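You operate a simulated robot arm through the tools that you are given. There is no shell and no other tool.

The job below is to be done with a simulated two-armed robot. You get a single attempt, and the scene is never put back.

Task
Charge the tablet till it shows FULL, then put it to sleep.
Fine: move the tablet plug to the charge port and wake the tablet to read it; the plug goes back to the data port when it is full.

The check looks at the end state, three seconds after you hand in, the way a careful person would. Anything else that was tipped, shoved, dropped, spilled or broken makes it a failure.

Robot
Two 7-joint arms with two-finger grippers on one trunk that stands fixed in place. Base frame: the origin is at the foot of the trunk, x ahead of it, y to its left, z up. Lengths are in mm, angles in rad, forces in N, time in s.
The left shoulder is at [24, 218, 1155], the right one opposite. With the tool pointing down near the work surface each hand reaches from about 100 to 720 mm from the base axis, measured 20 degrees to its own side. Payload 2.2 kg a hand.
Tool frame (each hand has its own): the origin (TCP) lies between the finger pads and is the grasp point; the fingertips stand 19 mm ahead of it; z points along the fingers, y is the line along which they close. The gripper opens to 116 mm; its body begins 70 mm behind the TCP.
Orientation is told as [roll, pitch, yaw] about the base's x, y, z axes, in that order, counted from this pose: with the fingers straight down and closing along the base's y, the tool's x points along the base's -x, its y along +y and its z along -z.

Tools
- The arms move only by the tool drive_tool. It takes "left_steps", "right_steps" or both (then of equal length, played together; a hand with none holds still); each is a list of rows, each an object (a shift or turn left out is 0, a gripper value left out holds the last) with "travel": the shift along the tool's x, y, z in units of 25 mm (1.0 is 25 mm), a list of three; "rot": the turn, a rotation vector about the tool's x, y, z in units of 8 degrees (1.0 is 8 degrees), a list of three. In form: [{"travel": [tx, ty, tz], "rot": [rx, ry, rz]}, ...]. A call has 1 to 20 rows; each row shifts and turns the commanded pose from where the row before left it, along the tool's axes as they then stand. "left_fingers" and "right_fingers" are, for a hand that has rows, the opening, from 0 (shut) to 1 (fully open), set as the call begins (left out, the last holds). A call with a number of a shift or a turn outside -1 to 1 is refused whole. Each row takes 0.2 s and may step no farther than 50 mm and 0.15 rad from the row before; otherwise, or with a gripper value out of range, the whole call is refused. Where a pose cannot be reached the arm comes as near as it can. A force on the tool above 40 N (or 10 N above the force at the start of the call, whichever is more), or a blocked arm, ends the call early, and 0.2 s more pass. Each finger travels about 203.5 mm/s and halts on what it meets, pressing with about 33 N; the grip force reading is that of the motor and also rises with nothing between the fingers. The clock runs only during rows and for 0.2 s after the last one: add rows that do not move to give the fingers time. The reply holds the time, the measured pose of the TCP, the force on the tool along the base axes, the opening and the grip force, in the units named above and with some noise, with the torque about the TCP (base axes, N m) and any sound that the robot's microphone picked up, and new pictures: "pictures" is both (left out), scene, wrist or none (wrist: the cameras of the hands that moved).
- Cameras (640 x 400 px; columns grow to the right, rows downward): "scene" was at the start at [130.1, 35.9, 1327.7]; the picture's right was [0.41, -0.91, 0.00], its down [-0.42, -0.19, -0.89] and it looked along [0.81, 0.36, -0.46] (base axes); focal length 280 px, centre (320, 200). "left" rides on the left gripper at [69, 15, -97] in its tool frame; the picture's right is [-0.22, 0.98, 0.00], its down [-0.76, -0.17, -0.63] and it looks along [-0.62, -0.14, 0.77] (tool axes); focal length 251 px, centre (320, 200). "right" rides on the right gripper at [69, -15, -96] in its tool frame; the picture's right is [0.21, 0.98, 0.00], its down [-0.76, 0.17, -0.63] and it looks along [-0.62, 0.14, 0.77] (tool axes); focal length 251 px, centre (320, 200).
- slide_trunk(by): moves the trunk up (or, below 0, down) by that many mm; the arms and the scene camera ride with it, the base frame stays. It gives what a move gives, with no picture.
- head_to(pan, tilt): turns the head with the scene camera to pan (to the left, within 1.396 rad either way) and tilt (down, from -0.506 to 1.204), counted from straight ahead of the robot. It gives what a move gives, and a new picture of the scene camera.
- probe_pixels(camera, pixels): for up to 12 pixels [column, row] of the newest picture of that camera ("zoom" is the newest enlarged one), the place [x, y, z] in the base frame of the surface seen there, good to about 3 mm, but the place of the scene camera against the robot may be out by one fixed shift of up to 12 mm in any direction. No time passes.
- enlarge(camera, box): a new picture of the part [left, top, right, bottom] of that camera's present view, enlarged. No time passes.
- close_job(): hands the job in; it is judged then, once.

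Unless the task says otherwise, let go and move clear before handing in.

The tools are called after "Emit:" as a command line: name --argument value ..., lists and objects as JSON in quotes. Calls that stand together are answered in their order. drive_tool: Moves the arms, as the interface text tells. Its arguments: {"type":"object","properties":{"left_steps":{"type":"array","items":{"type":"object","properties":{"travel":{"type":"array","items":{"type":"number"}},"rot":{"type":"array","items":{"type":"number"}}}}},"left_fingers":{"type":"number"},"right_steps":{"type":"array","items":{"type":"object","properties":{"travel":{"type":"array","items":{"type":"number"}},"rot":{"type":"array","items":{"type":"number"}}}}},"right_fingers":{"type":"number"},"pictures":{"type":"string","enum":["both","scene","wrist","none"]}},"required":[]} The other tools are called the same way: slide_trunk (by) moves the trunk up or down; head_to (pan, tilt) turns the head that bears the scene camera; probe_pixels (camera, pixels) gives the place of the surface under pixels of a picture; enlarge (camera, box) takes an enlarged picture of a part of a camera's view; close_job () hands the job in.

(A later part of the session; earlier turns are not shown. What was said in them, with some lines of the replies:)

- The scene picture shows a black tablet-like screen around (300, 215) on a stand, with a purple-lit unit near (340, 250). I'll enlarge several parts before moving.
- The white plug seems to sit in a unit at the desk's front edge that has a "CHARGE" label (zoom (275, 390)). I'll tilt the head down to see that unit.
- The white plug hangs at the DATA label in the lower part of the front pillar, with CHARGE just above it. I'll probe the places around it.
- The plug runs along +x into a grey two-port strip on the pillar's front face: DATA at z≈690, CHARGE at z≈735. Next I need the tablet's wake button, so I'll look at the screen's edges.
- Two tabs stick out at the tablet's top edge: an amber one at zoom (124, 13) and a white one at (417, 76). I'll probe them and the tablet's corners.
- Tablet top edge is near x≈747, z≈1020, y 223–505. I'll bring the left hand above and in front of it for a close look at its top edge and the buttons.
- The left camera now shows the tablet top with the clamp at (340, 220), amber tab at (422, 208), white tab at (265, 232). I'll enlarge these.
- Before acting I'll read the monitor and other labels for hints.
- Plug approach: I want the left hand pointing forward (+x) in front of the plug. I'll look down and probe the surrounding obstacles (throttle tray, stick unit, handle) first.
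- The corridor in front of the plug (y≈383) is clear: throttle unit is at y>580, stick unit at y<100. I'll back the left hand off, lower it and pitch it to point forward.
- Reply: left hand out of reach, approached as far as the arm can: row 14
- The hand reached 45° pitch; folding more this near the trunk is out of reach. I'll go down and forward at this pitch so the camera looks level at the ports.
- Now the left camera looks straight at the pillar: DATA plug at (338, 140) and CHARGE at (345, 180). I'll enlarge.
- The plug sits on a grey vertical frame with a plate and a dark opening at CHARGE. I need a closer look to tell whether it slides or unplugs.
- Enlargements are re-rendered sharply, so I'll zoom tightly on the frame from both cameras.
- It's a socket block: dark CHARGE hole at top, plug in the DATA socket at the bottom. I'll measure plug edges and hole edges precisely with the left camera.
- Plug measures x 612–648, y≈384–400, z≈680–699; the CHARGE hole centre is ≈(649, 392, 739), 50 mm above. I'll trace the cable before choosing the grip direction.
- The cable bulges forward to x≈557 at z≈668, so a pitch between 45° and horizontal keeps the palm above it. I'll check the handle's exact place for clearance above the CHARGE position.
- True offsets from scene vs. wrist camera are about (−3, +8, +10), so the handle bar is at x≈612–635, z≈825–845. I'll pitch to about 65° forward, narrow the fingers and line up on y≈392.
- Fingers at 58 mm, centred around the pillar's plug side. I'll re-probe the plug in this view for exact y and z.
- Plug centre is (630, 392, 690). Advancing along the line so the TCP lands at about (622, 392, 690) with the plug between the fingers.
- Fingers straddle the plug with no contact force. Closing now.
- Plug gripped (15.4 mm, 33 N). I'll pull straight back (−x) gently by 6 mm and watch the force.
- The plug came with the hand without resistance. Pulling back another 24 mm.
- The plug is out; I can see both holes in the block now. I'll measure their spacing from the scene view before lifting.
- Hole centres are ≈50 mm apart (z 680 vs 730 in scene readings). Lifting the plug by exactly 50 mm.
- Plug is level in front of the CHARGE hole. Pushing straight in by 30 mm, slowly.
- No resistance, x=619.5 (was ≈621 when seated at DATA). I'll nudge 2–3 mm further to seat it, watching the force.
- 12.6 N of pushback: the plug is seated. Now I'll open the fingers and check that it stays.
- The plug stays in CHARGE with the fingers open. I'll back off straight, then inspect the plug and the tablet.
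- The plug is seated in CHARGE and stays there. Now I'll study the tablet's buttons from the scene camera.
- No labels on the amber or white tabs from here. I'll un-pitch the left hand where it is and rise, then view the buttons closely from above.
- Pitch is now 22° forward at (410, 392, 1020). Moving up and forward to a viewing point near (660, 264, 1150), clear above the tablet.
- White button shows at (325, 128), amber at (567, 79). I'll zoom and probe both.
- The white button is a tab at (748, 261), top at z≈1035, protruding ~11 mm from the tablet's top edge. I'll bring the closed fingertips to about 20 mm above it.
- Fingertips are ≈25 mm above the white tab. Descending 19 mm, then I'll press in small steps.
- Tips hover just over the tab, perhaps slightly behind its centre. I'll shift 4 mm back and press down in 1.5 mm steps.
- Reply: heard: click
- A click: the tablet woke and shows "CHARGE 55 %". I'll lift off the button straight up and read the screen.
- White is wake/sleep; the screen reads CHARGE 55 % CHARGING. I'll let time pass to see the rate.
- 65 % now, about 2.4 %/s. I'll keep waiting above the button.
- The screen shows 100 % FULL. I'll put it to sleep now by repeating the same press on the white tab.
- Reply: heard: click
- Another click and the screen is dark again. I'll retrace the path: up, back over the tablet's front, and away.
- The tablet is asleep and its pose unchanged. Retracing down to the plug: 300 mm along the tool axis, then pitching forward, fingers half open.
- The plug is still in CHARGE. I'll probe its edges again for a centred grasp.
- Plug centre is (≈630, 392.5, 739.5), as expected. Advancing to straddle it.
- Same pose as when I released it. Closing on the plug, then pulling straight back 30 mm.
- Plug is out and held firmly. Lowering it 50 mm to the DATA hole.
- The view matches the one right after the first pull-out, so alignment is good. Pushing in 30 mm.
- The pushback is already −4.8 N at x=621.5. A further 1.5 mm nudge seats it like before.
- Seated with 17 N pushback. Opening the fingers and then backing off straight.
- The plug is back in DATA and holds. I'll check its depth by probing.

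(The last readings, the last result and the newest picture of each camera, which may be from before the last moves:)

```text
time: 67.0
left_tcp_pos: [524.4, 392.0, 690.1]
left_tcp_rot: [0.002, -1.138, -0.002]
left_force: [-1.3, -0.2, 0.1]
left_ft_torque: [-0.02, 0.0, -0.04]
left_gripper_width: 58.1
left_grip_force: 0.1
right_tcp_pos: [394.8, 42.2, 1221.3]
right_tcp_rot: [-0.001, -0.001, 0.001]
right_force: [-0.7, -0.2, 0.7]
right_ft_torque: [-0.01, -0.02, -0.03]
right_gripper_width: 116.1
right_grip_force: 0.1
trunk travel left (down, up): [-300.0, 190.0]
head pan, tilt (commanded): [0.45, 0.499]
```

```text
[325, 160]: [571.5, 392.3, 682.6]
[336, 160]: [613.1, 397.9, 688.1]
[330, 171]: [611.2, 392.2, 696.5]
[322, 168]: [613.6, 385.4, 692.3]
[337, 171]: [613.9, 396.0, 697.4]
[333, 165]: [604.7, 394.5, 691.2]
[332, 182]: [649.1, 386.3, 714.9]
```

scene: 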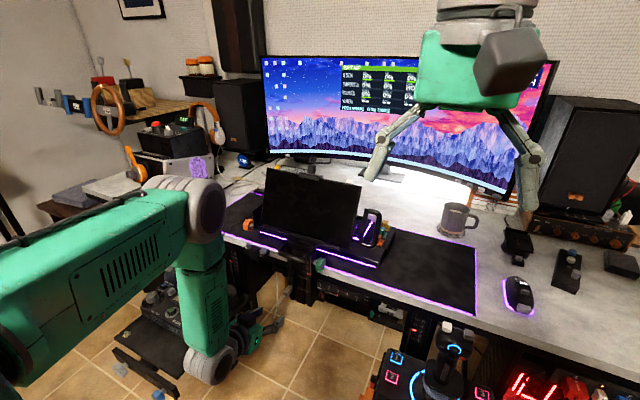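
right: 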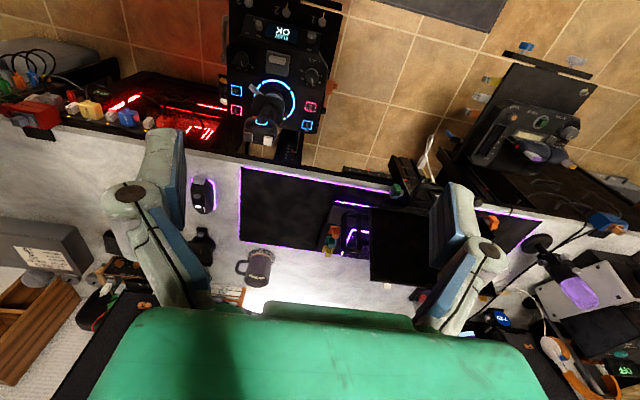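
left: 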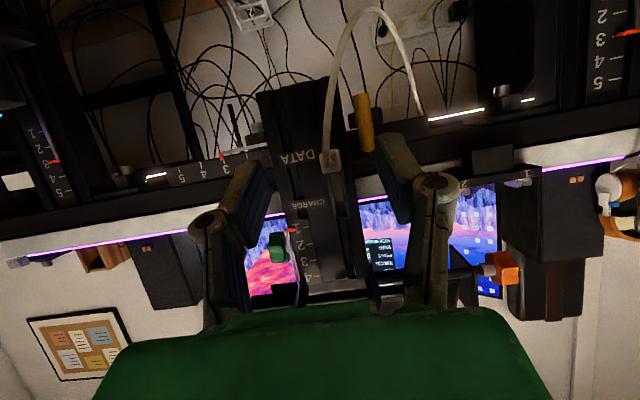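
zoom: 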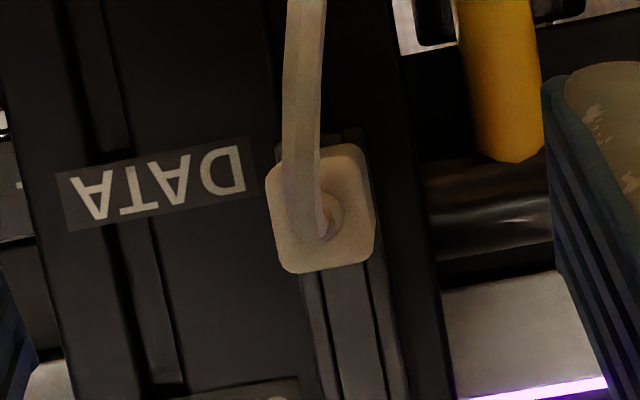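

The plug face is at x≈613, z≈690, identical to the original seating. Now I'll raise the left hand clear toward its starting place.

Emit:
drive_tool --left_steps '[{"rot": [0, 0.9, 0]}, {"rot": [0, 0.9, 0]}, {"rot": [0, 0.9, 0]}, {"rot": [0, 0.9, 0]}, {"rot": [0, 0.9, 0]}, {"rot": [0, 0.9, 0]}, {"travel": [0, 0, -1]}, {"travel": [0, 0, -1]}, {"travel": [0, 0, -1]}, {"travel": [0, 0, -1]}, {"travel": [0, 0, -1]}, {"travel": [0, 0, -1]}, {"travel": [0, 0, -1]}, {"travel": [0, 0, -1]}, {"travel": [0, 0, -1]}, {"travel": [0, 0, -1]}, {"travel": [0, 0, -1]}, {"travel": [0, 0, -1]}]' --pictures "scene"

Emit:
drive_tool --left_steps '[{"travel": [-0.35, 0.2, -0.9], "rot": [0, 0.45, 0]}, {"travel": [-0.35, 0.2, -0.9], "rot": [0, 0.45, 0]}, {"travel": [-0.35, 0.2, -0.9], "rot": [0, 0.45, 0]}, {"travel": [-0.3, 0.2, -0.95], "rot": [0, 0.45, 0]}, {"travel": [-0.2, 0.2, -0.95], "rot": [0, 0.45, 0]}, {"travel": [-0.1, 0.2, -1], "rot": [0, 0.45, 0]}, {"travel": [0, 0.2, -1]}, {"travel": [0, 0.2, -1]}]' --pictures "both"

```text
time: 70.8
left_tcp_pos: [410.4, 392.2, 970.2]
left_tcp_rot: [-0.001, -0.383, -0.001]
left_force: [-1.0, -0.1, 0.2]
left_ft_torque: [0.01, 0.0, 0.0]
left_gripper_width: 58.2
left_grip_force: 0.1
right_tcp_pos: [394.9, 41.2, 1221.5]
right_tcp_rot: [-0.002, -0.003, 0.0]
right_force: [0.7, 0.2, 1.0]
right_ft_torque: [-0.01, -0.01, 0.02]
right_gripper_width: 116.1
right_grip_force: 0.1
trunk travel left (down, up): [-300.0, 190.0]
head pan, tilt (commanded): [0.45, 0.499]
```

scene: 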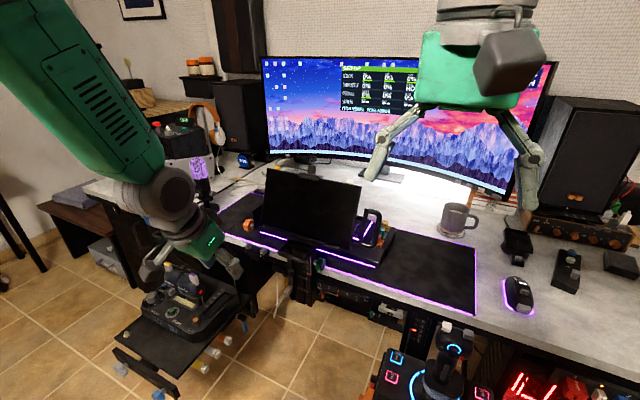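

```text
time: 72.6
left_tcp_pos: [420.7, 431.7, 1163.8]
left_tcp_rot: [0.0, -0.006, -0.002]
left_force: [0.8, 0.6, -0.2]
left_ft_torque: [0.02, -0.02, 0.01]
left_gripper_width: 57.7
left_grip_force: 0.1
right_tcp_pos: [395.0, 41.8, 1220.7]
right_tcp_rot: [0.0, -0.002, 0.001]
right_force: [-0.1, 0.1, 0.1]
right_ft_torque: [-0.01, 0.01, -0.05]
right_gripper_width: 115.8
right_grip_force: 0.1
trunk travel left (down, up): [-300.0, 190.0]
head pan, tilt (commanded): [0.45, 0.499]
```

scene: 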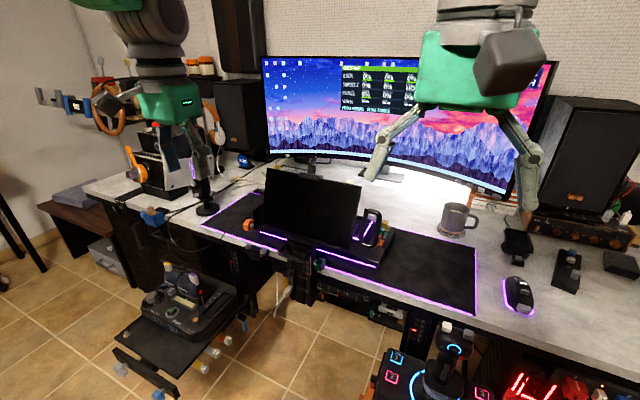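
left: 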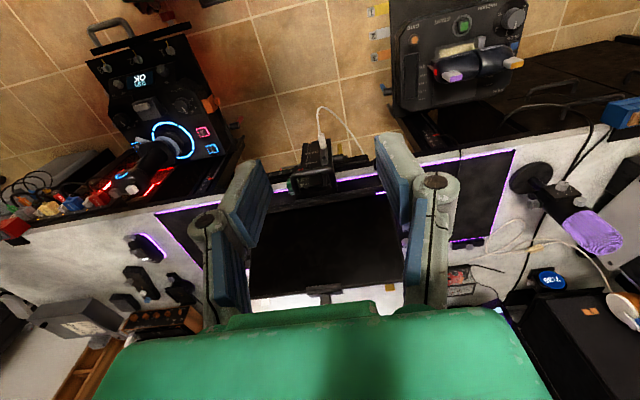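

The hand is clear and the screen is dark. A last look at the plug, tablet and the throttle unit the forearm passed near.

Emit:
enlarge --camera "scene" --box '[100, 240, 260, 400]'

Emit:
enlarge --camera "scene" --box '[230, 150, 390, 310]'

Emit:
enlarge --camera "left" --box '[360, 0, 540, 120]'

```text
2.50 times, centred on (180, 320) of scene
```

zoom: 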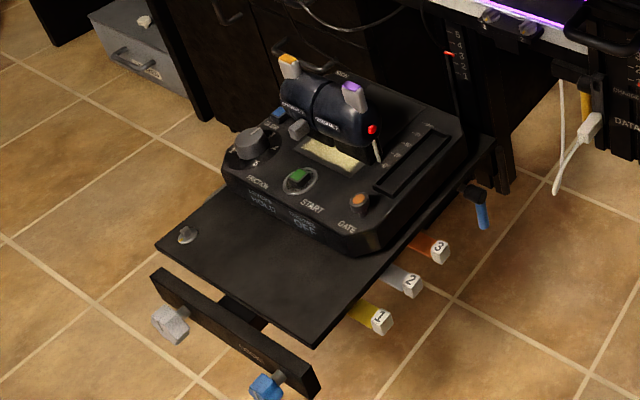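

```text
2.50 times, centred on (310, 230) of scene
```

zoom: 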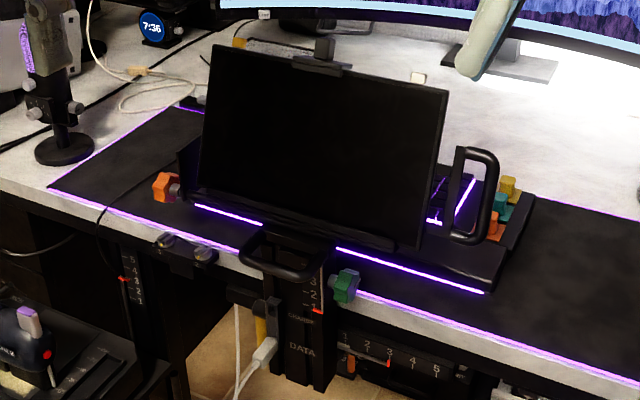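

```text
3.33 times, centred on (450, 60) of left
```

zoom: 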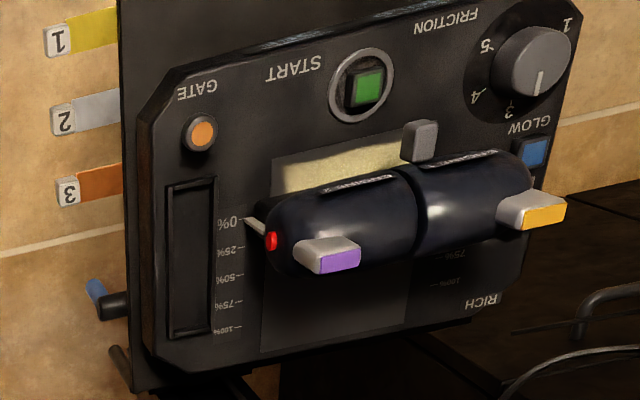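

The last pictures show the tablet dark, the plug in DATA and the throttle unit and everything else where it started. The tablet read 100 % FULL before it was put to sleep, so I'm handing in.

Emit:
close_job

```text
The job is handed in.
```

The tablet charged to 100 % and showed FULL, and it is now asleep with its plug back in the data port.

- **Charging:** I moved the plug to the charge port and woke the tablet with the white button on its top edge. It read 55 % and reached FULL at about 48 s.
- **Sleep:** I pressed the white button again and the screen went dark. I did this before moving the plug back and did not wake it again, so FULL was last seen while it was still in the charge port.
- **Plug:** It sits in the data port at the same depth and height as at the start, and it stayed put after I let go.
- **Surroundings:** The last pictures show the tablet, its stand and the throttle unit as they were at the start. The left hand is open and clear.
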